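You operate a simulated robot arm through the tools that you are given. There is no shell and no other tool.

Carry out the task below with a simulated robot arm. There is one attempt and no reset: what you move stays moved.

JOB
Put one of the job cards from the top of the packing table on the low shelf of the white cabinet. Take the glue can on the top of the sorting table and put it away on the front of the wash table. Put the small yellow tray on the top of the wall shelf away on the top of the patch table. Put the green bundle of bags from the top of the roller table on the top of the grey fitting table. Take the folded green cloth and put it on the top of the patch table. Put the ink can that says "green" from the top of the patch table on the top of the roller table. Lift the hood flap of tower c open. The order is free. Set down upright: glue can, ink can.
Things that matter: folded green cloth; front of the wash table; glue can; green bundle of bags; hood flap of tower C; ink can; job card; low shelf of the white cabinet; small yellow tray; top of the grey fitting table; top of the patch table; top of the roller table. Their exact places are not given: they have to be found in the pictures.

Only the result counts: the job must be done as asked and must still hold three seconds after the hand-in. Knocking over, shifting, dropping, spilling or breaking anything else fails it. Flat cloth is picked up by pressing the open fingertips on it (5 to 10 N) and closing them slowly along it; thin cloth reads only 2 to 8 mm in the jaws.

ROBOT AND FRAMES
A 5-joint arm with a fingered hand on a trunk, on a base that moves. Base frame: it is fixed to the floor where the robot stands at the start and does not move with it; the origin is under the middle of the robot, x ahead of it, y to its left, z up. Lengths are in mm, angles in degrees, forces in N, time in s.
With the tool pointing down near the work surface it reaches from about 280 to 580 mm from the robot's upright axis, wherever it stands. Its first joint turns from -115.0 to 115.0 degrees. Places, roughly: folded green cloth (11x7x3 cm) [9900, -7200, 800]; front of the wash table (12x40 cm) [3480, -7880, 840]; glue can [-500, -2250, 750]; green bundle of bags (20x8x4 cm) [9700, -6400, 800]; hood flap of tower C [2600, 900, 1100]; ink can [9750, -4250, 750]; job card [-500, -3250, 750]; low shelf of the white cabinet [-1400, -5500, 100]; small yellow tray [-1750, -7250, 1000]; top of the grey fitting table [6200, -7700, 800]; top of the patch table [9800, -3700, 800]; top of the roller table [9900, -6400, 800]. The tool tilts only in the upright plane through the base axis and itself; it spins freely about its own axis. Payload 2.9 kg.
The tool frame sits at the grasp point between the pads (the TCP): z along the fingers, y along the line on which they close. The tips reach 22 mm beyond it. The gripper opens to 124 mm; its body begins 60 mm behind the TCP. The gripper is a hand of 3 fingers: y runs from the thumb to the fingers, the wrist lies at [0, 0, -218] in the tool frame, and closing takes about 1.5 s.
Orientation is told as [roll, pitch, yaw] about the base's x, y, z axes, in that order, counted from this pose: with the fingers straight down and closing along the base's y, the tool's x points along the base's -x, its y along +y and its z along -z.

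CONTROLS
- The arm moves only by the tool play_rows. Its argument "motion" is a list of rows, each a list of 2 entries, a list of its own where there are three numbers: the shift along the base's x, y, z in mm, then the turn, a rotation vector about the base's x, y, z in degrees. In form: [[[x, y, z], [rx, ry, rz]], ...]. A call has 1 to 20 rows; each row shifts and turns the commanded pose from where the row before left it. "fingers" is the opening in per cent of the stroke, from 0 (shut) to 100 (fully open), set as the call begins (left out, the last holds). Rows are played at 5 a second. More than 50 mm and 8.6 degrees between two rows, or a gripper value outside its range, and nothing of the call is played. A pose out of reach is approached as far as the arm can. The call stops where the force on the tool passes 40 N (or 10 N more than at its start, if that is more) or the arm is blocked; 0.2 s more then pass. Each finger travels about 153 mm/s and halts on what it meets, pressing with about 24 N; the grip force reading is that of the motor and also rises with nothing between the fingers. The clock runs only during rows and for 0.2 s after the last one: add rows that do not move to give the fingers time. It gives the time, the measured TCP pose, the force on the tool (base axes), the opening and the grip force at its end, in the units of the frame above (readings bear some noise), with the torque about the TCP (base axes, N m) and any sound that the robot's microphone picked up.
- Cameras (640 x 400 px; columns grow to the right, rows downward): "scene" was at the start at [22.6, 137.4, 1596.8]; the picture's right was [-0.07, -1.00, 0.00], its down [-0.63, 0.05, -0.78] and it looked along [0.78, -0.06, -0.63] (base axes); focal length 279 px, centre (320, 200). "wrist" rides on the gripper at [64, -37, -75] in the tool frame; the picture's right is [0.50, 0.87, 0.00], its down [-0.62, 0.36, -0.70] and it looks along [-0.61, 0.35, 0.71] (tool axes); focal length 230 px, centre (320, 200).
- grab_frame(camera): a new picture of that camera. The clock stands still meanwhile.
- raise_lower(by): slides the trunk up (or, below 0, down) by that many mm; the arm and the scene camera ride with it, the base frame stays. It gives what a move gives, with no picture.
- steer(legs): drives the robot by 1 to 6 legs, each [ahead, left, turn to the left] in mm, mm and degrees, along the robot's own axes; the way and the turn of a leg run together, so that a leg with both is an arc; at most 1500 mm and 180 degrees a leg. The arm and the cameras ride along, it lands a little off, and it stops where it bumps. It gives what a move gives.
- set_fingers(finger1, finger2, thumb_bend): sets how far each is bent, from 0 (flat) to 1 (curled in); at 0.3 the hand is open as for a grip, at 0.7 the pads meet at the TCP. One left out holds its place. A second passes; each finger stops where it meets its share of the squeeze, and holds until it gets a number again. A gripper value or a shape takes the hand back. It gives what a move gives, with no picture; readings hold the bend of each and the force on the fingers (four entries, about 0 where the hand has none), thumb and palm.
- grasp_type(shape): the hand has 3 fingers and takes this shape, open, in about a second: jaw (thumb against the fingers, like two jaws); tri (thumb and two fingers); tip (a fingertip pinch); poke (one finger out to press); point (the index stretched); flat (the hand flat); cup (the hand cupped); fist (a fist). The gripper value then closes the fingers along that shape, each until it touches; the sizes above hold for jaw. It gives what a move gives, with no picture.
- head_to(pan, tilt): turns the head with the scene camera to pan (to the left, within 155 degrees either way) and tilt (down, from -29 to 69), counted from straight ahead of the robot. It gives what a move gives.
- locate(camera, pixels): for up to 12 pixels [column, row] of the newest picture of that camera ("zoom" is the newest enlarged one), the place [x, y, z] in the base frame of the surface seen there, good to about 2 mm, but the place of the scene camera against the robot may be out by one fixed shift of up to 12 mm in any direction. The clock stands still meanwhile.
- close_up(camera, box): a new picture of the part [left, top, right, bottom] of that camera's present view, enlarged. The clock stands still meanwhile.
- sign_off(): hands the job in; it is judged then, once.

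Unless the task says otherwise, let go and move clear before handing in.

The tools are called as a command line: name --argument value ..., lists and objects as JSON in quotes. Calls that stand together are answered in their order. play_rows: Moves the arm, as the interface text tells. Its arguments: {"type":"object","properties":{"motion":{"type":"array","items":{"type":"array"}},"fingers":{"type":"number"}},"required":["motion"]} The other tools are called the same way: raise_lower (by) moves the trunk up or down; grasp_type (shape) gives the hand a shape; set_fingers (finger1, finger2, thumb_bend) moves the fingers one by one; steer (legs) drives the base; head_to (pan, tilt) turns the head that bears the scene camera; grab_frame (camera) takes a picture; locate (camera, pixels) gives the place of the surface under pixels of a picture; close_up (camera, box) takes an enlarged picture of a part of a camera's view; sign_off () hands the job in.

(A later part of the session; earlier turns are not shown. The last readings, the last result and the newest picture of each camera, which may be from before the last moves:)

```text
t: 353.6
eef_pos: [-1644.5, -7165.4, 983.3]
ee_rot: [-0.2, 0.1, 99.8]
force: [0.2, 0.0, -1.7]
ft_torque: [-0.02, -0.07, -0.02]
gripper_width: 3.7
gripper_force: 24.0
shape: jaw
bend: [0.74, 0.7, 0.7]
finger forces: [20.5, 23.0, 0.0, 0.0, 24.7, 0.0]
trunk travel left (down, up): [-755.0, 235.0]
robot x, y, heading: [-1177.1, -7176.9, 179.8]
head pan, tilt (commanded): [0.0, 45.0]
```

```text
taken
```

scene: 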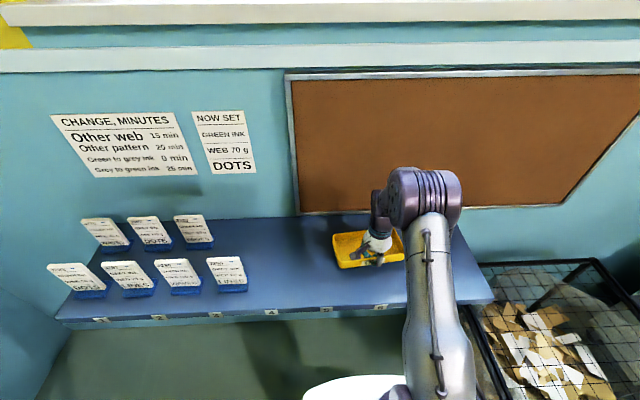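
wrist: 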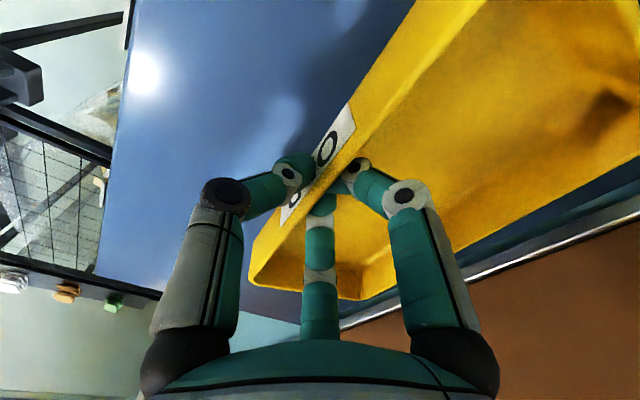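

The tray hangs level and secure. I'll raise and retract it, back away, turn round and head east along the aisle.

play_rows --motion '[[[0, 0, 40], [0, 0, 0]], [[0, 0, 40], [0, 0, 0]], [[0, 0, 30], [0, 0, 0]]]'

steer --legs '[[-400, -400, 0], [0, 0, 90], [0, 0, 90]]'

play_rows --motion '[[[-25, 0, 0], [0, 0, 0]], [[-25, 0, 0], [0, 0, 0]]]'

grab_frame --camera "wrist"

```text
t: 354.4
eef_pos: [-1646.4, -7165.2, 1093.4]
ee_rot: [-0.2, 0.0, 99.7]
force: [-0.8, 0.4, -1.8]
ft_torque: [0.04, -0.07, 0.0]
gripper_width: 3.9
gripper_force: 24.0
shape: jaw
bend: [0.74, 0.7, 0.7]
finger forces: [21.6, 24.4, 0.0, 0.0, 25.1, 0.0]
trunk travel left (down, up): [-755.0, 235.0]
robot x, y, heading: [-1177.6, -7175.8, 179.6]
head pan, tilt (commanded): [0.0, 45.0]
```

```text
t: 365.3
eef_pos: [-305.9, -6798.3, 1094.5]
ee_rot: [-0.1, -0.1, -80.9]
force: [0.3, -0.2, -1.6]
ft_torque: [-0.01, 0.07, 0.01]
gripper_width: 3.6
gripper_force: 24.4
shape: jaw
bend: [0.74, 0.7, 0.7]
finger forces: [0.1, 25.1, 0.1, 0.0, 23.5, 0.1]
trunk travel left (down, up): [-755.0, 235.0]
robot x, y, heading: [-774.4, -6779.8, -0.9]
head pan, tilt (commanded): [0.0, 45.0]
```

```text
t: 365.9
eef_pos: [-357.9, -6798.7, 1093.8]
ee_rot: [-0.3, -0.1, -80.9]
force: [-1.6, 0.7, -2.4]
ft_torque: [-0.03, 0.1, 0.0]
gripper_width: 3.7
gripper_force: 23.8
shape: jaw
bend: [0.74, 0.7, 0.7]
finger forces: [0.0, 25.5, 0.0, 0.0, 23.9, 0.1]
trunk travel left (down, up): [-755.0, 235.0]
robot x, y, heading: [-776.1, -6781.7, -1.2]
head pan, tilt (commanded): [0.0, 45.0]
```

```text
taken
```

wrist: 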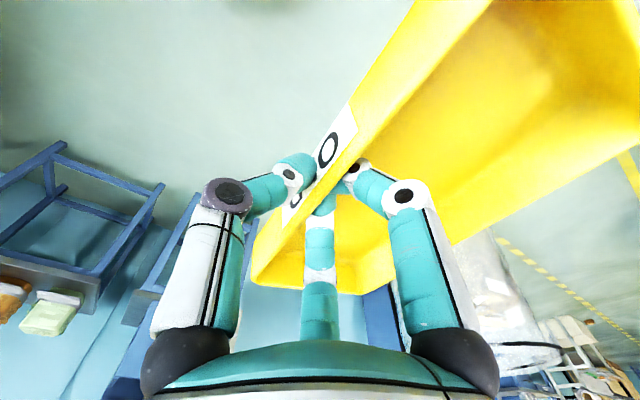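

steer --legs '[[1300, 460, 1], [1400, 0, 0], [1400, -150, 0], [1400, 0, 0]]'

head_to --pan 0 --tilt 20

grab_frame --camera "scene"

locate --camera "scene" --pixels '[[320, 200], [250, 220], [400, 220], [350, 150], [300, 150], [450, 170], [200, 170], [250, 130], [370, 120], [320, 100]]'

```text
t: 392.6
eef_pos: [5152.4, -6591.0, 1094.5]
ee_rot: [-0.1, 0.0, -81.5]
force: [0.6, 0.1, -1.7]
ft_torque: [-0.05, 0.09, 0.04]
gripper_width: 3.5
gripper_force: 24.2
shape: jaw
bend: [0.74, 0.7, 0.7]
finger forces: [0.0, 25.9, 0.0, 0.0, 23.9, 0.1]
trunk travel left (down, up): [-755.0, 235.0]
robot x, y, heading: [4737.2, -6570.5, -1.6]
head pan, tilt (commanded): [0.0, 45.0]
```

```text
t: 393.5
eef_pos: [5152.6, -6591.4, 1093.5]
ee_rot: [-0.2, 0.0, -81.6]
force: [-0.2, 0.5, -2.0]
ft_torque: [-0.01, 0.09, 0.01]
gripper_width: 3.2
gripper_force: 23.6
shape: jaw
bend: [0.74, 0.7, 0.7]
finger forces: [0.0, 25.9, 0.0, 0.0, 23.8, 0.1]
trunk travel left (down, up): [-755.0, 235.0]
robot x, y, heading: [4733.3, -6567.1, -1.4]
head pan, tilt (commanded): [0.0, 20.0]
```

```text
taken
```

scene: 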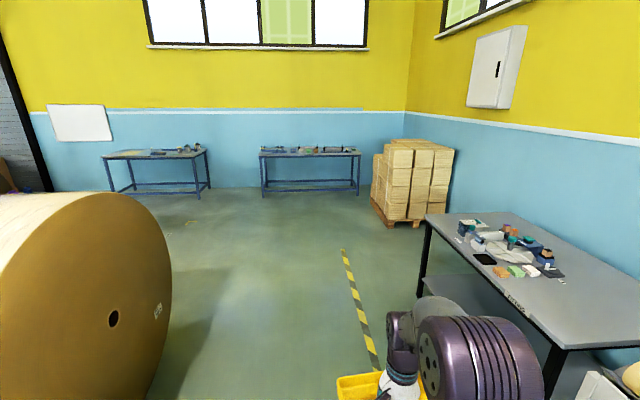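

```text
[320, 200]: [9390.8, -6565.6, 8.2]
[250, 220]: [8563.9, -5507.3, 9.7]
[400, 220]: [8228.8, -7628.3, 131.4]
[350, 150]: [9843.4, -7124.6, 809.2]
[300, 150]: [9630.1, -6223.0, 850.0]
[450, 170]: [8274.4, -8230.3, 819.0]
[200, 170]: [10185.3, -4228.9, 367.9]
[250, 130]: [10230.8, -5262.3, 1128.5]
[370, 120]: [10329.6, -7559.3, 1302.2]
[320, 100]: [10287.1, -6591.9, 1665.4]
```

Ahead are the patch table (left, ~(155,155)) and the roller table (~(310,150)); the grey fitting table is at the right. A big paper roll sits on the left; I'll check its clearance.

locate --camera "scene" --pixels '[[165, 280], [110, 380], [140, 220], [170, 300], [60, 200], [425, 250], [415, 290], [110, 155], [205, 155]]'

close_up --camera "scene" --box '[90, 130, 380, 210]'

```text
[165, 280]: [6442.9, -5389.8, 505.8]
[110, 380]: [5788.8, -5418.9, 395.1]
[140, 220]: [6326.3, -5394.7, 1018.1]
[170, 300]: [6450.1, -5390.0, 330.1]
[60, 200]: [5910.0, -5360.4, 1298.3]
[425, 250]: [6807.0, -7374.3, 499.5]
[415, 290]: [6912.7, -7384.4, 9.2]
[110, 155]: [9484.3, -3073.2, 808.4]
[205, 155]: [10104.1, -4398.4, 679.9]
```

```text
2.21 times, centred on (235, 170) of scene
```

zoom: 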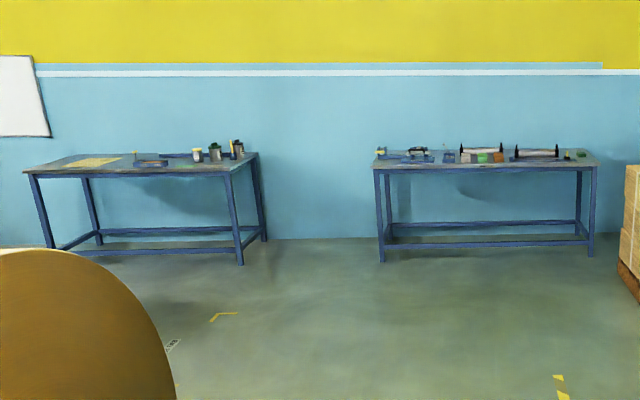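

steer --legs '[[1400, 50, 1.4], [1300, 0, 0], [1000, 1000, 0], [150, 1350, 0]]'

head_to --pan 0 --tilt 28

grab_frame --camera "scene"

close_up --camera "scene" --box '[120, 100, 520, 300]'

```text
t: 419.6
eef_pos: [8982.0, -4218.7, 1093.8]
ee_rot: [-0.2, 0.1, -78.8]
force: [0.1, 0.4, -2.2]
ft_torque: [-0.03, 0.07, 0.0]
gripper_width: 3.8
gripper_force: 23.6
shape: jaw
bend: [0.74, 0.7, 0.7]
finger forces: [0.0, 26.1, 0.0, 0.1, 24.0, 0.0]
trunk travel left (down, up): [-755.0, 235.0]
robot x, y, heading: [8562.2, -4219.6, 1.2]
head pan, tilt (commanded): [0.0, 20.0]
```

```text
t: 420.3
eef_pos: [8981.1, -4219.1, 1094.3]
ee_rot: [-0.2, 0.0, -78.8]
force: [0.7, -0.7, -1.2]
ft_torque: [-0.05, 0.09, 0.01]
gripper_width: 3.4
gripper_force: 24.0
shape: jaw
bend: [0.74, 0.7, 0.7]
finger forces: [0.0, 26.1, 0.0, 0.1, 24.0, 0.0]
trunk travel left (down, up): [-755.0, 235.0]
robot x, y, heading: [8560.8, -4217.0, 1.1]
head pan, tilt (commanded): [0.0, 28.0]
```

```text
taken
```

scene: 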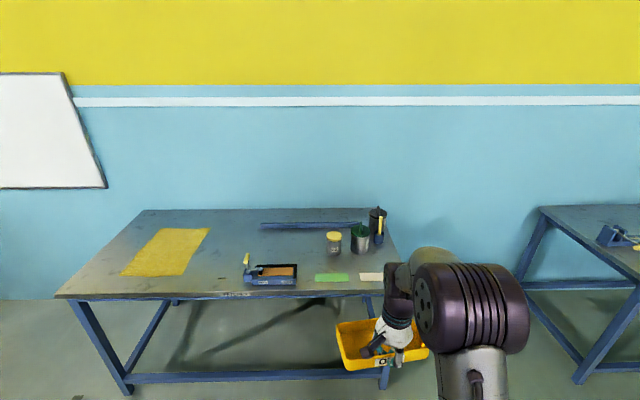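

```text
1.60 times, centred on (320, 200) of scene
```

zoom: 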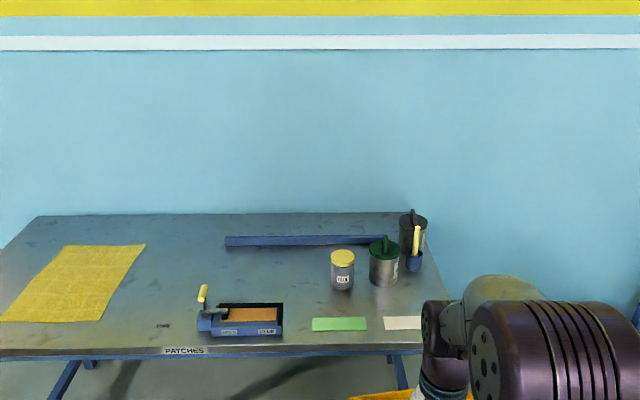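

The patch table has a yellow cloth at left, a blue dispenser, cans and strips on the right; the middle (zoom (230,270)) is free. I'll locate these points.

locate --camera "zoom" --pixels '[[145, 247], [105, 320], [150, 270], [200, 265], [260, 265], [240, 285], [200, 300], [310, 265], [343, 270], [384, 265], [415, 240], [170, 330]]'

close_up --camera "scene" --box '[310, 195, 400, 265]'

```text
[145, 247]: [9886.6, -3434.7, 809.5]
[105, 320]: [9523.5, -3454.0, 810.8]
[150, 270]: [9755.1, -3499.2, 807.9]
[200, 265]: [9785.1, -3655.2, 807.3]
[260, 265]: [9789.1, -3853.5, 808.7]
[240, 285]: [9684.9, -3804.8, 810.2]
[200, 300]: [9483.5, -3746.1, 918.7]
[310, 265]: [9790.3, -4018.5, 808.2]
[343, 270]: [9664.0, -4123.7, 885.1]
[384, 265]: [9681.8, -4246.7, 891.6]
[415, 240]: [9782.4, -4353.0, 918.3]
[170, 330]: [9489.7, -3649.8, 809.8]
```

```text
5.71 times, centred on (355, 230) of scene
```

zoom: 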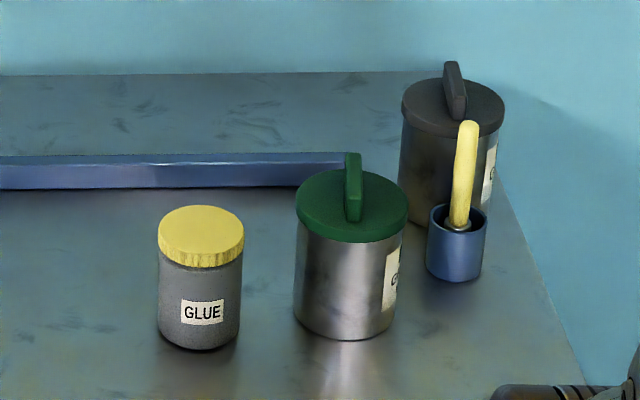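

Free area at about x 9600–9780, y −3550…−3750 (table z≈802 true). I'll drive up in front of it.

steer --legs '[[300, 590, -1.1], [270, 0, 0]]'

head_to --pan 0 --tilt 52

grab_frame --camera "scene"

grab_frame --camera "wrist"

```text
t: 425.5
eef_pos: [9536.3, -3643.1, 1093.4]
ee_rot: [-0.1, 0.0, -80.3]
force: [0.9, 0.1, -1.9]
ft_torque: [-0.03, 0.06, -0.01]
gripper_width: 3.2
gripper_force: 24.1
shape: jaw
bend: [0.74, 0.7, 0.7]
finger forces: [0.1, 26.2, 0.0, 0.1, 24.0, 0.0]
trunk travel left (down, up): [-755.0, 235.0]
robot x, y, heading: [9121.6, -3631.1, -0.1]
head pan, tilt (commanded): [0.0, 28.0]
```

```text
t: 426.3
eef_pos: [9536.1, -3643.1, 1093.2]
ee_rot: [-0.2, 0.0, -80.1]
force: [0.2, -0.8, -1.6]
ft_torque: [-0.03, 0.08, 0.04]
gripper_width: 3.5
gripper_force: 23.8
shape: jaw
bend: [0.74, 0.7, 0.7]
finger forces: [0.0, 26.3, 0.1, 0.0, 24.0, 0.0]
trunk travel left (down, up): [-755.0, 235.0]
robot x, y, heading: [9116.4, -3635.2, -0.2]
head pan, tilt (commanded): [0.0, 52.0]
```

```text
taken
```

scene: 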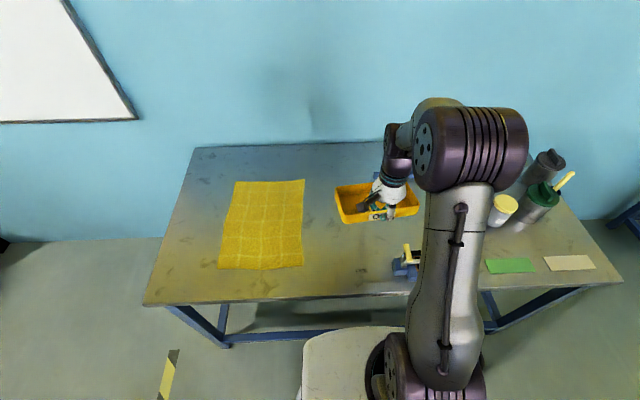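

```text
taken
```

wrist: 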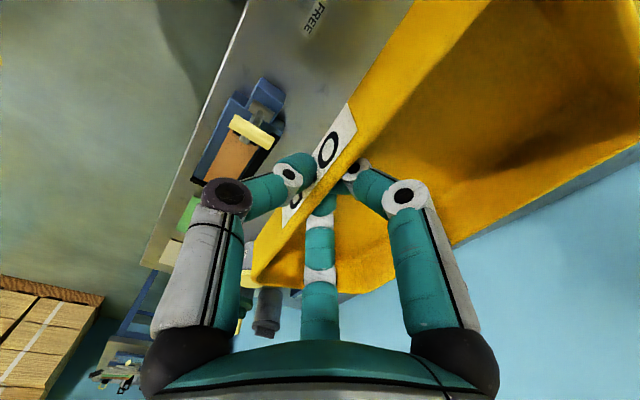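

locate --camera "wrist" --pixels '[[340, 70], [370, 20], [300, 60], [260, 60], [310, 15]]'

play_rows --motion '[[[30, 4, -20], [0, 0, 0]], [[30, 4, -30], [0, 0, 0]], [[30, 4, -40], [0, 0, 0]], [[4, 2, -40], [0, 0, 0]], [[0, 0, -40], [0, 0, 0]]]'

grab_frame --camera "scene"

grab_frame --camera "wrist"

```text
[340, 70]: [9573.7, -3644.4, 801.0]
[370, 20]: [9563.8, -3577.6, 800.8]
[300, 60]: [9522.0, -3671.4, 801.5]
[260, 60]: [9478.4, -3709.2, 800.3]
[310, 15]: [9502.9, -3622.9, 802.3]
```

```text
refused: row 3 steps farther than a row can; nothing moved
```

```text
taken
```

scene: 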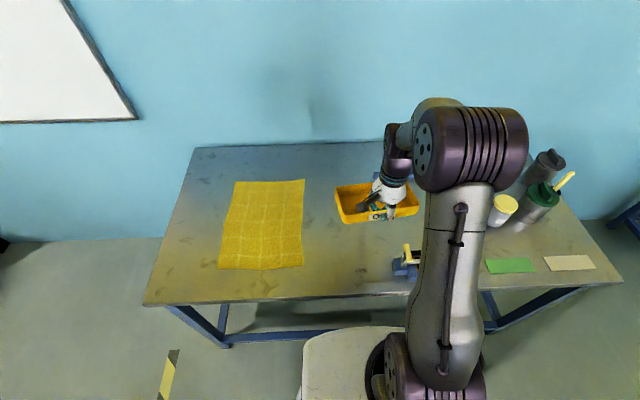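

```text
taken
```

wrist: 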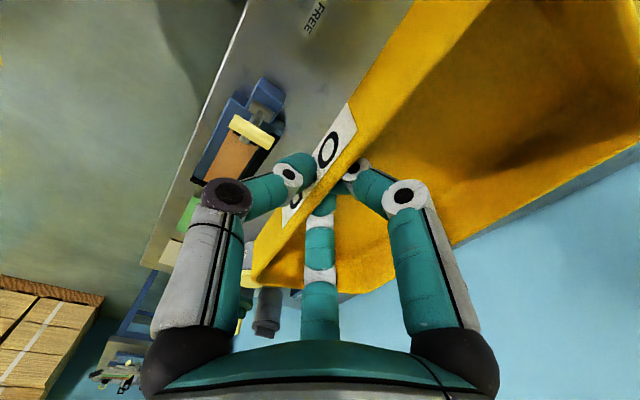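

Table z=801, so the tray touches down at TCP z≈835. Moving in and lowering.

play_rows --motion '[[[30, 4, -20], [0, 0, 0]], [[30, 4, -30], [0, 0, 0]], [[30, 4, -30], [0, 0, 0]], [[4, 2, -40], [0, 0, 0]], [[0, 0, -40], [0, 0, 0]]]'

grab_frame --camera "scene"

grab_frame --camera "wrist"

```text
t: 427.5
eef_pos: [9629.2, -3629.8, 934.5]
ee_rot: [-0.2, 0.0, -80.2]
force: [0.3, 0.6, -1.8]
ft_torque: [-0.01, 0.11, 0.01]
gripper_width: 3.6
gripper_force: 23.7
shape: jaw
bend: [0.74, 0.7, 0.7]
finger forces: [0.1, 26.6, 0.1, 0.1, 24.8, 0.0]
trunk travel left (down, up): [-755.0, 235.0]
robot x, y, heading: [9120.9, -3628.2, -0.5]
head pan, tilt (commanded): [0.0, 52.0]
```

```text
taken
```

scene: 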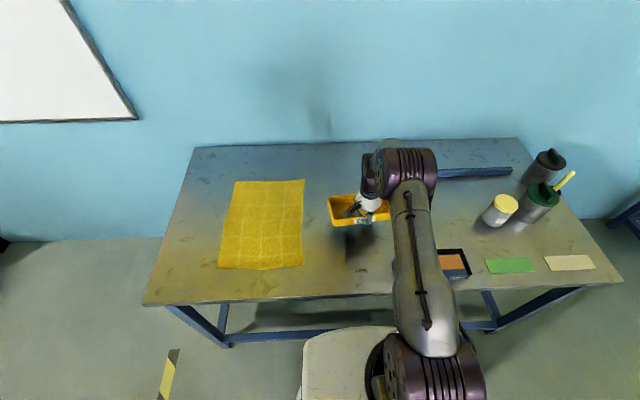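

```text
taken
```

wrist: 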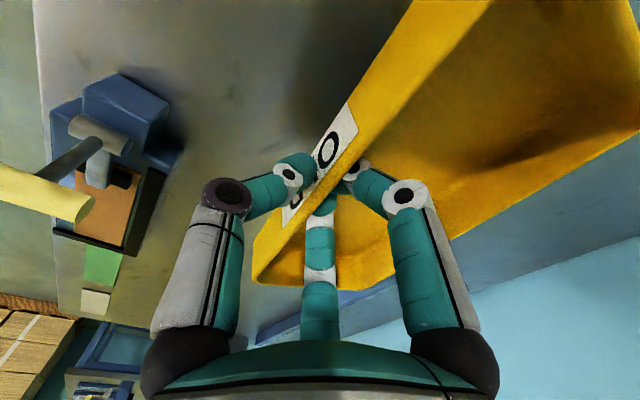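

play_rows --motion '[[[0, 0, -40], [0, 0, 0]], [[0, 0, -30], [0, 0, 0]], [[0, 0, -15], [0, 0, 0]], [[0, 0, -8], [0, 0, 0]]]'

play_rows --motion '[[[0, 0, -3], [0, 0, 0]]]'

play_rows --motion '[[[0, 0, -3], [0, 0, 0]]]'

```text
t: 428.5
eef_pos: [9630.7, -3628.9, 841.7]
ee_rot: [-0.1, 0.1, -80.2]
force: [-0.5, -0.1, -0.6]
ft_torque: [0.0, -0.08, 0.03]
gripper_width: 3.6
gripper_force: 24.2
shape: jaw
bend: [0.74, 0.7, 0.7]
finger forces: [0.1, 0.0, 0.0, 0.1, 25.6, 0.0]
trunk travel left (down, up): [-755.0, 235.0]
robot x, y, heading: [9119.2, -3632.6, -0.1]
head pan, tilt (commanded): [0.0, 52.0]
```

```text
t: 428.9
eef_pos: [9629.7, -3629.9, 839.4]
ee_rot: [-0.2, 0.0, -80.2]
force: [0.6, -0.1, -0.3]
ft_torque: [0.01, -0.08, 0.02]
gripper_width: 3.8
gripper_force: 24.0
shape: jaw
bend: [0.74, 0.7, 0.7]
finger forces: [0.0, 0.0, 0.0, 0.0, 25.6, 0.1]
trunk travel left (down, up): [-755.0, 235.0]
robot x, y, heading: [9118.6, -3633.0, -0.2]
head pan, tilt (commanded): [0.0, 52.0]
```

```text
t: 429.3
eef_pos: [9630.5, -3628.9, 835.2]
ee_rot: [-0.3, 0.1, -80.2]
force: [-0.6, 0.6, 0.5]
ft_torque: [0.01, -0.12, 0.04]
gripper_width: 3.8
gripper_force: 23.8
shape: jaw
bend: [0.74, 0.7, 0.7]
finger forces: [0.1, 32.0, 0.1, 0.0, 25.6, 0.2]
trunk travel left (down, up): [-755.0, 235.0]
robot x, y, heading: [9114.1, -3629.0, -0.3]
head pan, tilt (commanded): [0.0, 52.0]
```

The tray is touching down. One mm lower, then open.

play_rows --motion '[[[0, 0, -1.5], [0, 0, 0]]]'

play_rows --motion '[[[0, 0, 0], [0, 0, 0]], [[0, 0, 0], [0, 0, 0]], [[0, 0, 0], [0, 0, 0]], [[0, 0, 0], [0, 0, 0]], [[0, 0, 0], [0, 0, 0]]]' --fingers 60

grab_frame --camera "wrist"

```text
t: 429.7
eef_pos: [9630.2, -3630.0, 833.4]
ee_rot: [-0.2, 0.0, -80.2]
force: [-0.1, -0.9, 0.5]
ft_torque: [0.0, -0.1, 0.02]
gripper_width: 3.5
gripper_force: 23.6
shape: jaw
bend: [0.74, 0.7, 0.7]
finger forces: [0.0, 32.7, 0.0, 0.0, 25.6, 0.0]
trunk travel left (down, up): [-755.0, 235.0]
robot x, y, heading: [9121.8, -3631.6, -0.3]
head pan, tilt (commanded): [0.0, 52.0]
```

```text
t: 430.9
eef_pos: [9630.2, -3629.2, 832.9]
ee_rot: [-0.2, 0.0, -80.2]
force: [-0.2, -0.2, 0.1]
ft_torque: [0.05, -0.03, 0.0]
gripper_width: 73.8
gripper_force: 0.1
shape: jaw
bend: [0.32, 0.32, 0.7]
finger forces: [0.0, 0.0, 0.0, 0.0, 0.0, 0.0]
trunk travel left (down, up): [-755.0, 235.0]
robot x, y, heading: [9118.0, -3634.6, -0.7]
head pan, tilt (commanded): [0.0, 52.0]
```

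```text
taken
```

wrist: 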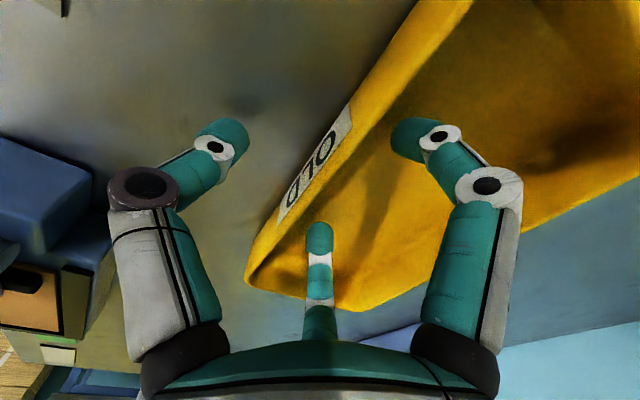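

Released. Rising straight up, then viewing the table and the ink cans.

play_rows --motion '[[[0, 0, 20], [0, 0, 0]], [[0, 0, 40], [0, 0, 0]], [[0, 0, 40], [0, 0, 0]], [[0, 0, 45], [0, 0, 0]], [[0, 0, 45], [0, 0, 0]], [[0, 0, 45], [0, 0, 0]]]'

steer --legs '[[-300, 0, 0], [0, -900, 0]]'

head_to --pan 20 --tilt 35

grab_frame --camera "scene"

close_up --camera "scene" --box '[260, 130, 420, 240]'

```text
t: 432.3
eef_pos: [9629.8, -3630.7, 1066.9]
ee_rot: [-0.1, 0.0, -80.2]
force: [0.0, 0.4, 0.7]
ft_torque: [0.0, -0.02, -0.01]
gripper_width: 74.1
gripper_force: 0.1
shape: jaw
bend: [0.32, 0.32, 0.7]
finger forces: [0.0, 0.0, 0.0, 0.1, 0.1, 0.1]
trunk travel left (down, up): [-755.0, 235.0]
robot x, y, heading: [9116.4, -3631.3, -0.5]
head pan, tilt (commanded): [0.0, 52.0]
```

```text
t: 438.6
eef_pos: [9318.2, -4514.5, 1066.5]
ee_rot: [-0.2, 0.0, -80.9]
force: [1.3, 0.2, -0.5]
ft_torque: [0.0, 0.02, -0.01]
gripper_width: 74.1
gripper_force: 0.0
shape: jaw
bend: [0.32, 0.32, 0.7]
finger forces: [0.0, 0.0, 0.0, 0.1, 0.0, 0.0]
trunk travel left (down, up): [-755.0, 235.0]
robot x, y, heading: [8805.9, -4511.2, -1.0]
head pan, tilt (commanded): [0.0, 52.0]
```

```text
t: 439.5
eef_pos: [9318.6, -4514.8, 1067.0]
ee_rot: [-0.1, 0.0, -81.0]
force: [0.3, -0.1, -0.2]
ft_torque: [0.01, 0.0, 0.03]
gripper_width: 73.9
gripper_force: 0.2
shape: jaw
bend: [0.32, 0.32, 0.7]
finger forces: [0.0, 0.0, 0.0, 0.1, 0.0, 0.0]
trunk travel left (down, up): [-755.0, 235.0]
robot x, y, heading: [8805.6, -4509.0, -1.2]
head pan, tilt (commanded): [20.0, 35.0]
```

```text
taken
```

scene: 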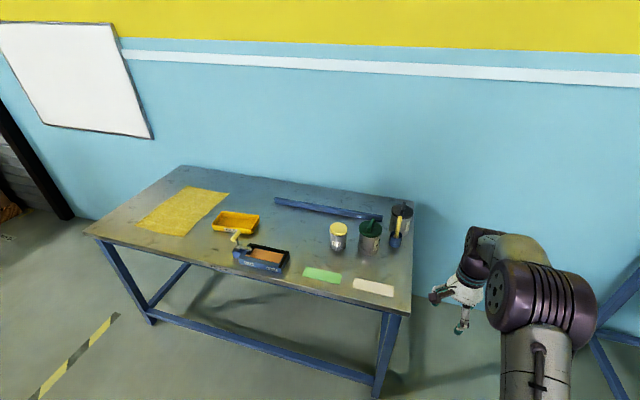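

```text
3.64 times, centred on (340, 185) of scene
```

zoom: 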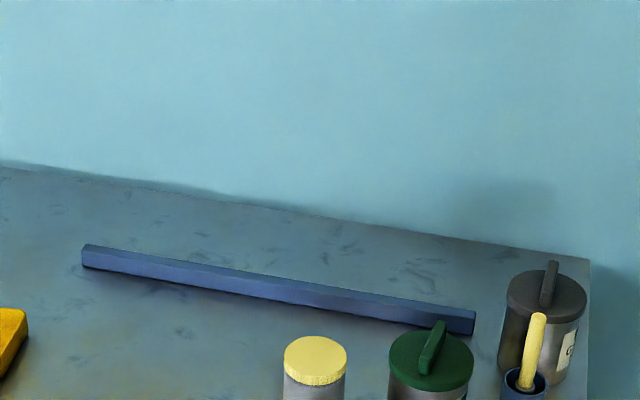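

The tray is on the patch table. I'll zoom on the can labels from this side.

close_up --camera "scene" --box '[320, 190, 420, 260]'

```text
5.71 times, centred on (370, 225) of scene
```

zoom: 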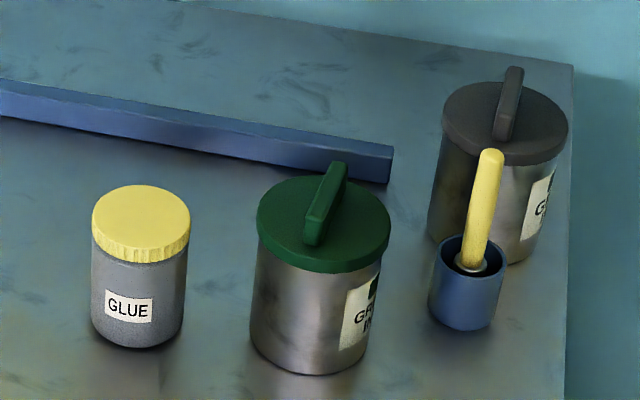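

steer --legs '[[100, -700, 1]]'

head_to --pan 45 --tilt 30

grab_frame --camera "scene"

close_up --camera "scene" --box '[240, 150, 400, 260]'

```text
t: 443.4
eef_pos: [9407.2, -5210.0, 1066.6]
ee_rot: [-0.1, 0.0, -80.1]
force: [-0.8, 0.0, -0.2]
ft_torque: [0.01, -0.01, -0.01]
gripper_width: 73.7
gripper_force: 0.2
shape: jaw
bend: [0.32, 0.32, 0.7]
finger forces: [0.0, 0.0, 0.0, 0.0, 0.1, 0.0]
trunk travel left (down, up): [-755.0, 235.0]
robot x, y, heading: [8895.8, -5212.1, -0.4]
head pan, tilt (commanded): [20.0, 35.0]
```

```text
t: 444.2
eef_pos: [9406.8, -5209.4, 1067.6]
ee_rot: [-0.2, 0.0, -80.1]
force: [-0.2, 0.3, 0.0]
ft_torque: [0.01, -0.02, 0.04]
gripper_width: 74.1
gripper_force: 0.0
shape: jaw
bend: [0.32, 0.32, 0.7]
finger forces: [0.0, 0.1, 0.0, 0.1, 0.0, 0.1]
trunk travel left (down, up): [-755.0, 235.0]
robot x, y, heading: [8895.4, -5209.8, -0.2]
head pan, tilt (commanded): [45.0, 30.0]
```

```text
taken
```

scene: 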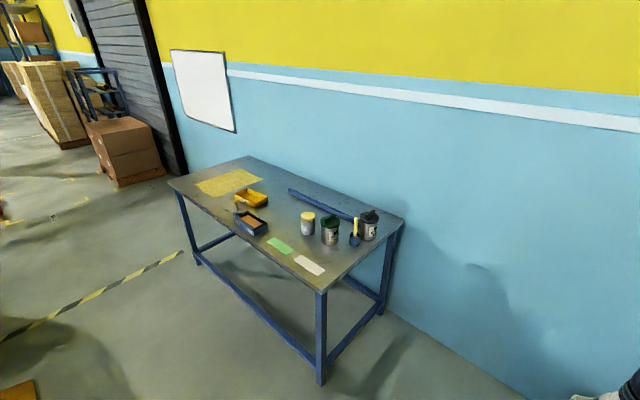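

```text
3.64 times, centred on (320, 205) of scene
```

zoom: 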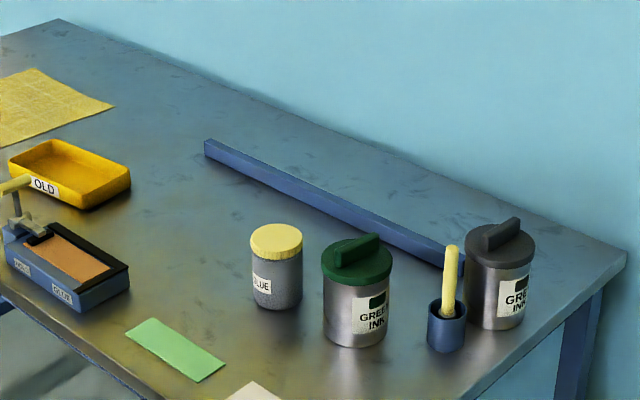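

close_up --camera "scene" --box '[315, 200, 385, 250]'

locate --camera "zoom" --pixels '[[120, 130], [160, 100], [140, 250], [180, 300], [60, 170], [440, 90], [320, 250], [480, 150]]'

```text
8.00 times, centred on (350, 225) of scene
```

zoom: 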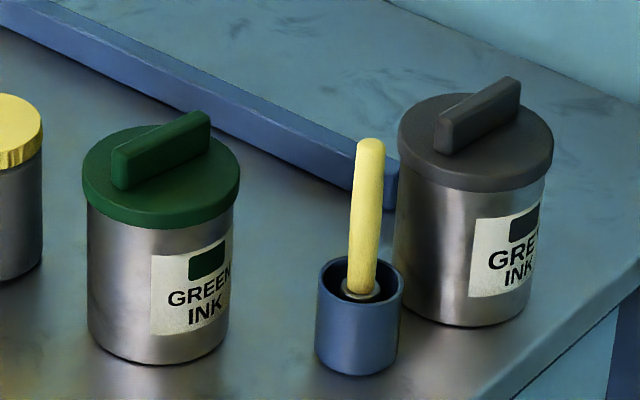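

```text
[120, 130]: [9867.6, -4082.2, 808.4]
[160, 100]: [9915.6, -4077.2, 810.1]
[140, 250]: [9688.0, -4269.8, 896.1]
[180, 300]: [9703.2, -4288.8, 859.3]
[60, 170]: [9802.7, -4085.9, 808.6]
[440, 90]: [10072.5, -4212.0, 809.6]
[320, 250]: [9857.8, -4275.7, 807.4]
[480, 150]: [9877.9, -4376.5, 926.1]
```

The green-lidded can reads "GREEN INK" and the other "GREY INK". I'll drive in front of the green one and view it with the wrist camera.

steer --legs '[[0, 930, 0], [210, 0, 0]]'

grab_frame --camera "wrist"

head_to --pan -5 --tilt 50

grab_frame --camera "scene"

```text
t: 450.3
eef_pos: [9617.4, -4281.7, 1067.0]
ee_rot: [-0.2, -0.1, -79.8]
force: [0.1, -0.3, 0.2]
ft_torque: [-0.02, 0.0, 0.02]
gripper_width: 74.1
gripper_force: 0.2
shape: jaw
bend: [0.32, 0.32, 0.7]
finger forces: [0.0, 0.0, 0.0, 0.1, 0.0, 0.1]
trunk travel left (down, up): [-755.0, 235.0]
robot x, y, heading: [9103.8, -4285.7, -0.2]
head pan, tilt (commanded): [45.0, 30.0]
```

```text
taken
```

wrist: 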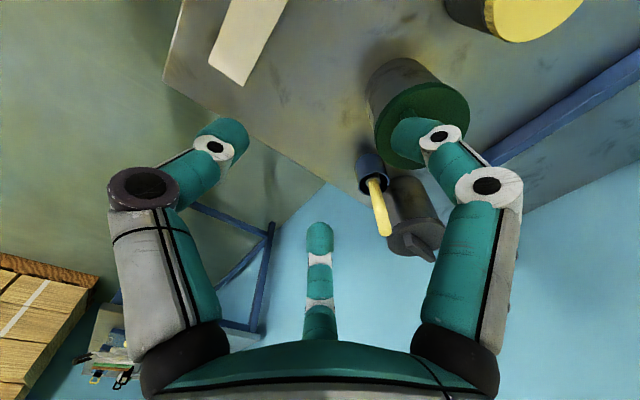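

```text
t: 451.5
eef_pos: [9616.5, -4282.3, 1065.8]
ee_rot: [-0.2, 0.1, -79.7]
force: [0.0, 0.1, -0.6]
ft_torque: [-0.02, 0.01, -0.01]
gripper_width: 74.1
gripper_force: 0.0
shape: jaw
bend: [0.32, 0.32, 0.7]
finger forces: [0.0, 0.0, 0.1, 0.0, 0.0, 0.0]
trunk travel left (down, up): [-755.0, 235.0]
robot x, y, heading: [9106.8, -4287.7, 0.3]
head pan, tilt (commanded): [-5.0, 50.0]
```

```text
taken
```

scene: 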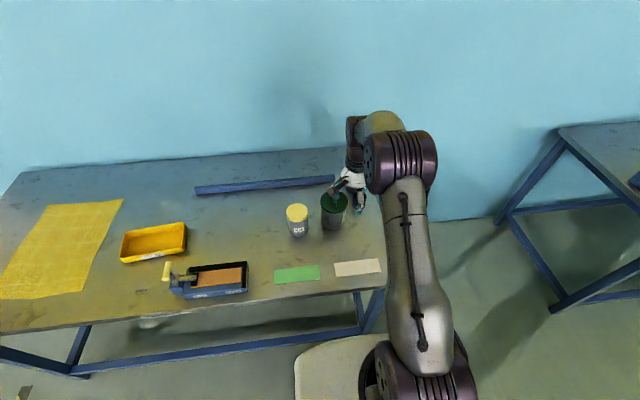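

play_rows --motion '[[[0, 0, 0], [0, 0, 0]], [[0, 0, 0], [0, 0, 0]], [[0, 0, 0], [0, 0, 0]], [[0, 0, 0], [0, 0, 0]]]' --fingers 100

grab_frame --camera "wrist"

close_up --camera "wrist" --box '[330, 40, 490, 270]'

locate --camera "wrist" --pixels '[[376, 130], [384, 150], [390, 165], [420, 90], [380, 70], [372, 90], [362, 160], [375, 185], [385, 230], [395, 240], [430, 220], [400, 190]]'

```text
t: 452.5
eef_pos: [9617.6, -4282.1, 1065.8]
ee_rot: [-0.1, 0.0, -79.7]
force: [0.0, 0.9, 0.8]
ft_torque: [-0.02, 0.0, 0.0]
gripper_width: 124.0
gripper_force: 0.2
shape: jaw
bend: [0.3, 0.3, 0.3]
finger forces: [0.0, 0.0, 0.1, 0.0, 0.0, 0.0]
trunk travel left (down, up): [-755.0, 235.0]
robot x, y, heading: [9104.5, -4286.7, 0.2]
head pan, tilt (commanded): [-5.0, 50.0]
```

```text
taken
```

wrist: 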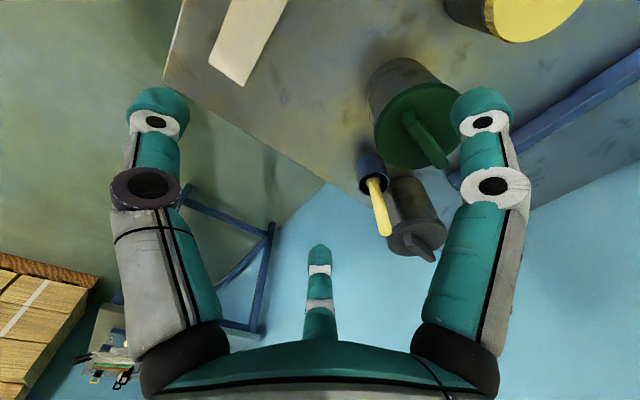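

```text
1.74 times, centred on (410, 155) of wrist
```

zoom: 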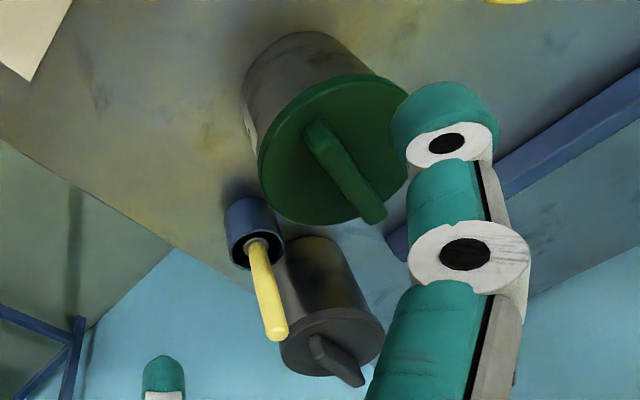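

```text
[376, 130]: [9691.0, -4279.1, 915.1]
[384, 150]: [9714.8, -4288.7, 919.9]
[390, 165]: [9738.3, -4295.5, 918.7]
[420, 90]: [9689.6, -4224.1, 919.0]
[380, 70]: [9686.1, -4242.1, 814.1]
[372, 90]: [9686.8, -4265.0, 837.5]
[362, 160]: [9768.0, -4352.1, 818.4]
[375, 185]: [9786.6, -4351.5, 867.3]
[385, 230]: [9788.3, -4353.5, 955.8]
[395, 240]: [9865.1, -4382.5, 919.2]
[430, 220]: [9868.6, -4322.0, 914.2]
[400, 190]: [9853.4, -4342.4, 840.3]
```

locate --camera "zoom" --pixels '[[261, 175], [275, 205], [320, 222], [355, 212], [404, 170], [400, 110], [370, 82], [330, 82], [285, 120], [345, 165], [315, 135], [380, 212]]'

```text
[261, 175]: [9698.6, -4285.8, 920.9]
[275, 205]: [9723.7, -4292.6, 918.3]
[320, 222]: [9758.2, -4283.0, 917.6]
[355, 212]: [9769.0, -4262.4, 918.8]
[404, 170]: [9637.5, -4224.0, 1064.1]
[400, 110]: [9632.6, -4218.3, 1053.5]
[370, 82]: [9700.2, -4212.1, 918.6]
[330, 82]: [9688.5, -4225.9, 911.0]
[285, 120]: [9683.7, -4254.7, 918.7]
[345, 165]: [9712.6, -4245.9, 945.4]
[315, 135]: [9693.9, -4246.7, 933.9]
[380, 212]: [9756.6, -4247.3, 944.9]
```

Lid circle: centre ≈(9727.5,-4249.5), radius 45, lid top z≈919, handle top 945; the pen cup is at (9790,-4352). Checking the table's front rail before moving 90 mm closer.

locate --camera "scene" --pixels '[[200, 352], [280, 340], [90, 335], [375, 310], [220, 310], [330, 295], [360, 325], [298, 355], [300, 345]]'

```text
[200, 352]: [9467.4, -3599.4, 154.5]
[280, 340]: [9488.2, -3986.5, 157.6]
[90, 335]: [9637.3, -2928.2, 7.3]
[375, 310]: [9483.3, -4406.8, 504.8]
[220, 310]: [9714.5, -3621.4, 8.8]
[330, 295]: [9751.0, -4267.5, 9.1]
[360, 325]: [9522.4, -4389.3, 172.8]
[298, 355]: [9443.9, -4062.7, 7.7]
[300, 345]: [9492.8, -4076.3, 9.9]
```

The front rail is at x≈9470, so I can stand at x≈9190. Driving ahead 85, then aligning and rotating +11.7° to keep the fingers clear of the pen cup and glue jar.

steer --legs '[[85, 30, 0]]'

grab_frame --camera "wrist"

close_up --camera "wrist" --box '[300, 0, 500, 220]'

```text
t: 453.6
eef_pos: [9703.6, -4249.8, 1066.0]
ee_rot: [-0.2, -0.1, -79.6]
force: [0.5, -0.5, -0.3]
ft_torque: [0.03, 0.06, 0.01]
gripper_width: 124.1
gripper_force: 0.1
shape: jaw
bend: [0.3, 0.3, 0.3]
finger forces: [0.1, 0.0, 0.0, 0.1, 0.0, 0.1]
trunk travel left (down, up): [-755.0, 235.0]
robot x, y, heading: [9189.6, -4255.2, 0.0]
head pan, tilt (commanded): [-5.0, 50.0]
```

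```text
taken
```

wrist: 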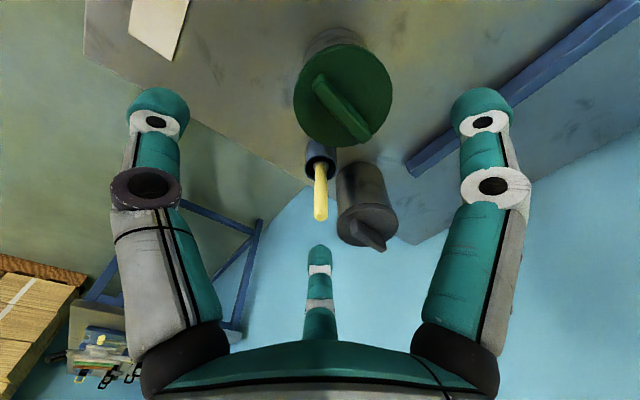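

```text
1.82 times, centred on (400, 110) of wrist
```

zoom: 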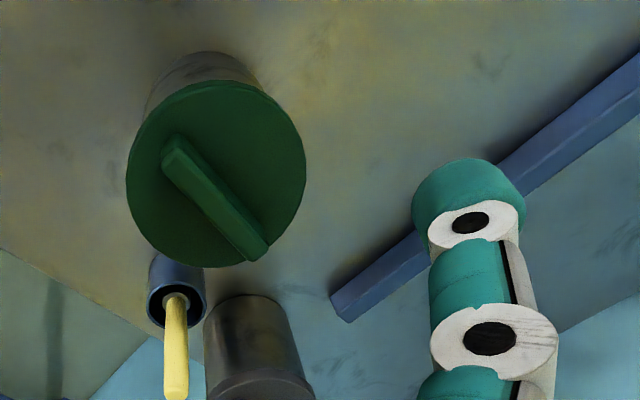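

locate --camera "zoom" --pixels '[[128, 180], [304, 165], [210, 84], [195, 264], [150, 120], [285, 110], [150, 230], [285, 225], [205, 190], [152, 300], [203, 300], [180, 285]]'

```text
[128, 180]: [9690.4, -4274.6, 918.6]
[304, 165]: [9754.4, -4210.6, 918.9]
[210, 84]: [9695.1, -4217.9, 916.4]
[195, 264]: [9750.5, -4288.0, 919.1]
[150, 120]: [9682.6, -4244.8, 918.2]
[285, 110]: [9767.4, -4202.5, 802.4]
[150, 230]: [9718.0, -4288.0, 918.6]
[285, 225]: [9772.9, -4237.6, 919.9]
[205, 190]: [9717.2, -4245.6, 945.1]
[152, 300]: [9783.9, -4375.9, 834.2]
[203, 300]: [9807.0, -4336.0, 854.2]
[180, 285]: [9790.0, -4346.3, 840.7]
```

Centre ≈(9728,-4248). Aligning, rotating, and descending part-way.

play_rows --motion '[[[12, 1, 0], [0, 0, 6]], [[12.4, 1, 0], [0, 0, 5.7]], [[0, 0, -45], [0, 0, 0]], [[0, 0, -35], [0, 0, 0]], [[0, 0, 0], [0, 0, 0]]]'

grab_frame --camera "wrist"

grab_frame --camera "scene"

```text
t: 454.8
eef_pos: [9725.9, -4249.0, 988.0]
ee_rot: [-0.2, 0.2, -67.7]
force: [0.5, 0.1, 0.9]
ft_torque: [-0.01, -0.04, -0.04]
gripper_width: 124.0
gripper_force: 0.0
shape: jaw
bend: [0.3, 0.3, 0.3]
finger forces: [0.0, 0.1, 0.0, 0.0, 0.0, 0.0]
trunk travel left (down, up): [-755.0, 235.0]
robot x, y, heading: [9192.3, -4256.3, 0.4]
head pan, tilt (commanded): [-5.0, 50.0]
```

```text
taken
```

wrist: 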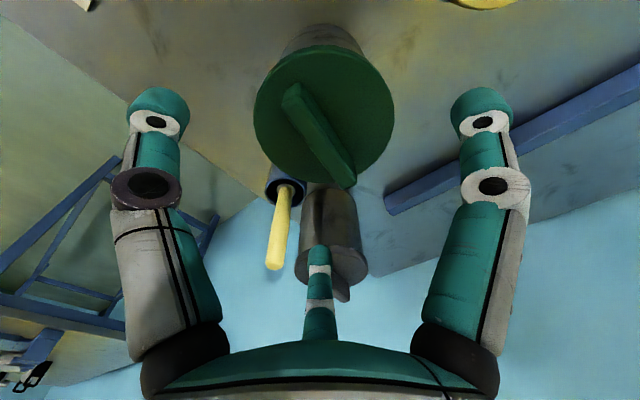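

```text
taken
```

scene: 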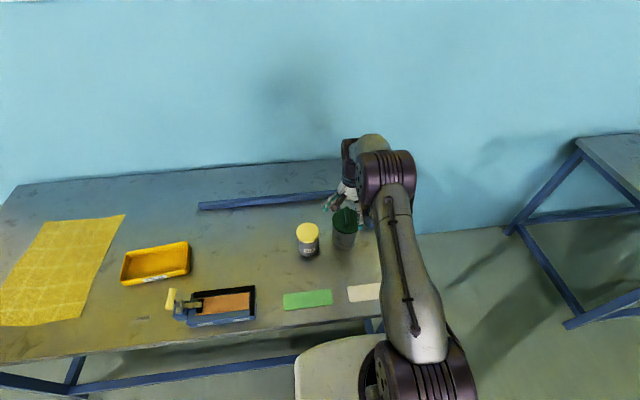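

Clearances look good. Descending to TCP z≈890.

play_rows --motion '[[[1, 0.5, -40], [0, 0, 0]], [[1, 0.5, -35], [0, 0, 0]], [[0, 0, -22], [0, 0, 0]], [[0, 0, 0], [0, 0, 0]]]'

grab_frame --camera "wrist"

```text
t: 455.8
eef_pos: [9728.8, -4247.0, 891.5]
ee_rot: [-0.2, -0.1, -67.8]
force: [-1.5, -0.5, 0.7]
ft_torque: [-0.03, -0.01, 0.03]
gripper_width: 123.7
gripper_force: 0.1
shape: jaw
bend: [0.3, 0.3, 0.3]
finger forces: [0.0, 0.8, 0.0, 0.1, 0.1, 0.0]
trunk travel left (down, up): [-755.0, 235.0]
robot x, y, heading: [9189.3, -4253.4, 0.1]
head pan, tilt (commanded): [-5.0, 50.0]
```

```text
taken
```

wrist: 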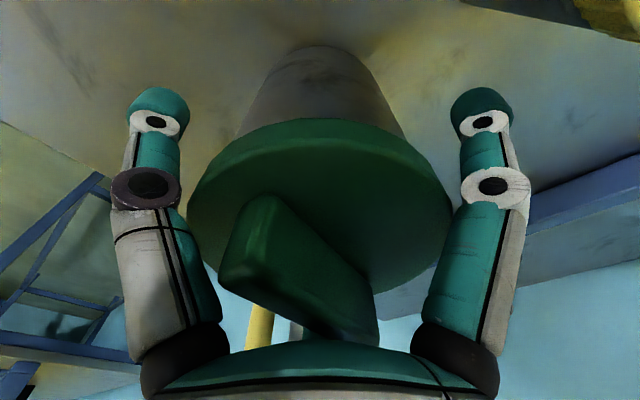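

Centred around the can body below the lid. Closing.

play_rows --motion '[[[0, 0, 0], [0, 0, 0]], [[0, 0, 0], [0, 0, 0]], [[0, 0, 0], [0, 0, 0]], [[0, 0, 0], [0, 0, 0]], [[0, 0, 0], [0, 0, 0]], [[0, 0, 0], [0, 0, 0]], [[0, 0, 0], [0, 0, 0]], [[0, 0, 0], [0, 0, 0]]]' --fingers 0

grab_frame --camera "wrist"

```text
t: 457.6
eef_pos: [9728.8, -4248.0, 890.9]
ee_rot: [-0.2, 0.1, -67.8]
force: [0.0, 0.4, -0.3]
ft_torque: [-0.01, 0.02, -0.02]
gripper_width: 81.4
gripper_force: 23.9
shape: jaw
bend: [0.32, 0.29, 0.71]
finger forces: [21.1, 21.3, 0.0, 0.0, 21.9, 0.0]
trunk travel left (down, up): [-755.0, 235.0]
robot x, y, heading: [9191.0, -4258.6, 0.2]
head pan, tilt (commanded): [-5.0, 50.0]
heard: snap
```

```text
taken
```

wrist: 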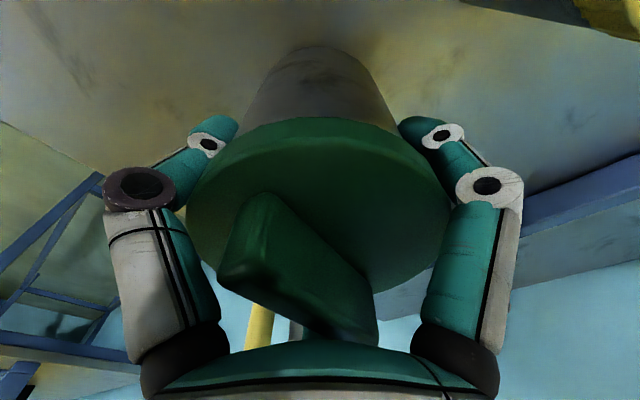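

A "snap" was heard at closing; the lid looks unchanged in the wrist view. I'll check the scene before lifting.

head_to --pan 12 --tilt 45

close_up --camera "scene" --box '[220, 120, 460, 300]'

```text
t: 458.4
eef_pos: [9728.1, -4247.4, 890.4]
ee_rot: [-0.2, 0.1, -67.8]
force: [0.6, 0.1, -0.7]
ft_torque: [0.02, -0.02, 0.0]
gripper_width: 81.4
gripper_force: 24.2
shape: jaw
bend: [0.32, 0.29, 0.71]
finger forces: [21.1, 21.4, 0.0, 0.0, 21.9, 0.1]
trunk travel left (down, up): [-755.0, 235.0]
robot x, y, heading: [9190.1, -4256.9, 0.5]
head pan, tilt (commanded): [12.0, 45.0]
```

```text
2.22 times, centred on (340, 210) of scene
```

zoom: 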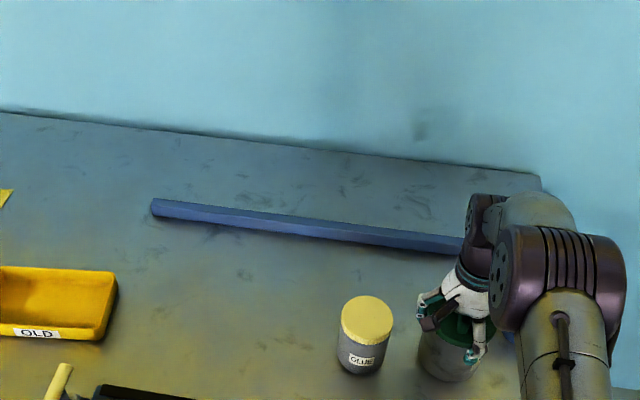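

Everything looks normal. Lifting gently.

play_rows --motion '[[[0, 0, 5], [0, 0, 0]], [[0, 0, 10], [0, 0, 0]], [[0, 0, 20], [0, 0, 0]], [[0, 0, 40], [0, 0, 0]], [[0, 0, 40], [0, 0, 0]]]'

grab_frame --camera "wrist"

grab_frame --camera "scene"

```text
t: 459.6
eef_pos: [9726.5, -4247.7, 1006.0]
ee_rot: [-0.1, 0.1, -67.7]
force: [-0.9, -0.6, -2.4]
ft_torque: [0.02, -0.01, 0.01]
gripper_width: 81.2
gripper_force: 24.3
shape: jaw
bend: [0.32, 0.29, 0.71]
finger forces: [21.0, 21.4, 0.0, 0.1, 22.2, 0.0]
trunk travel left (down, up): [-755.0, 235.0]
robot x, y, heading: [9191.5, -4258.4, 0.5]
head pan, tilt (commanded): [12.0, 45.0]
```

```text
taken
```

wrist: 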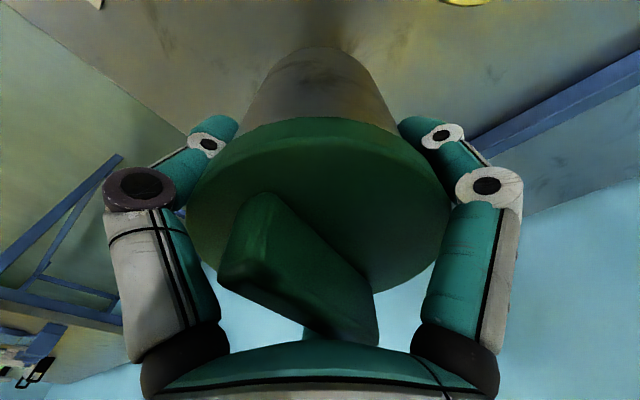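

```text
taken
```

scene: 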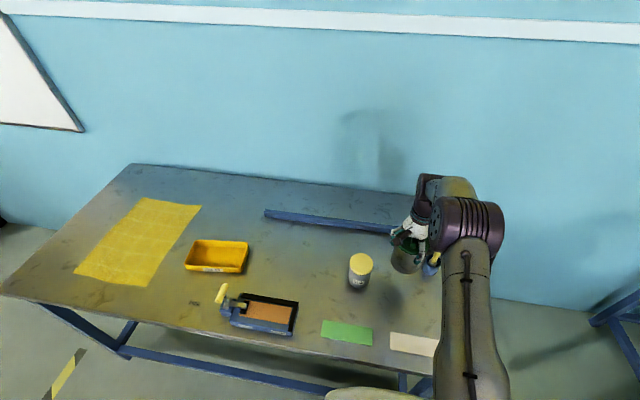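

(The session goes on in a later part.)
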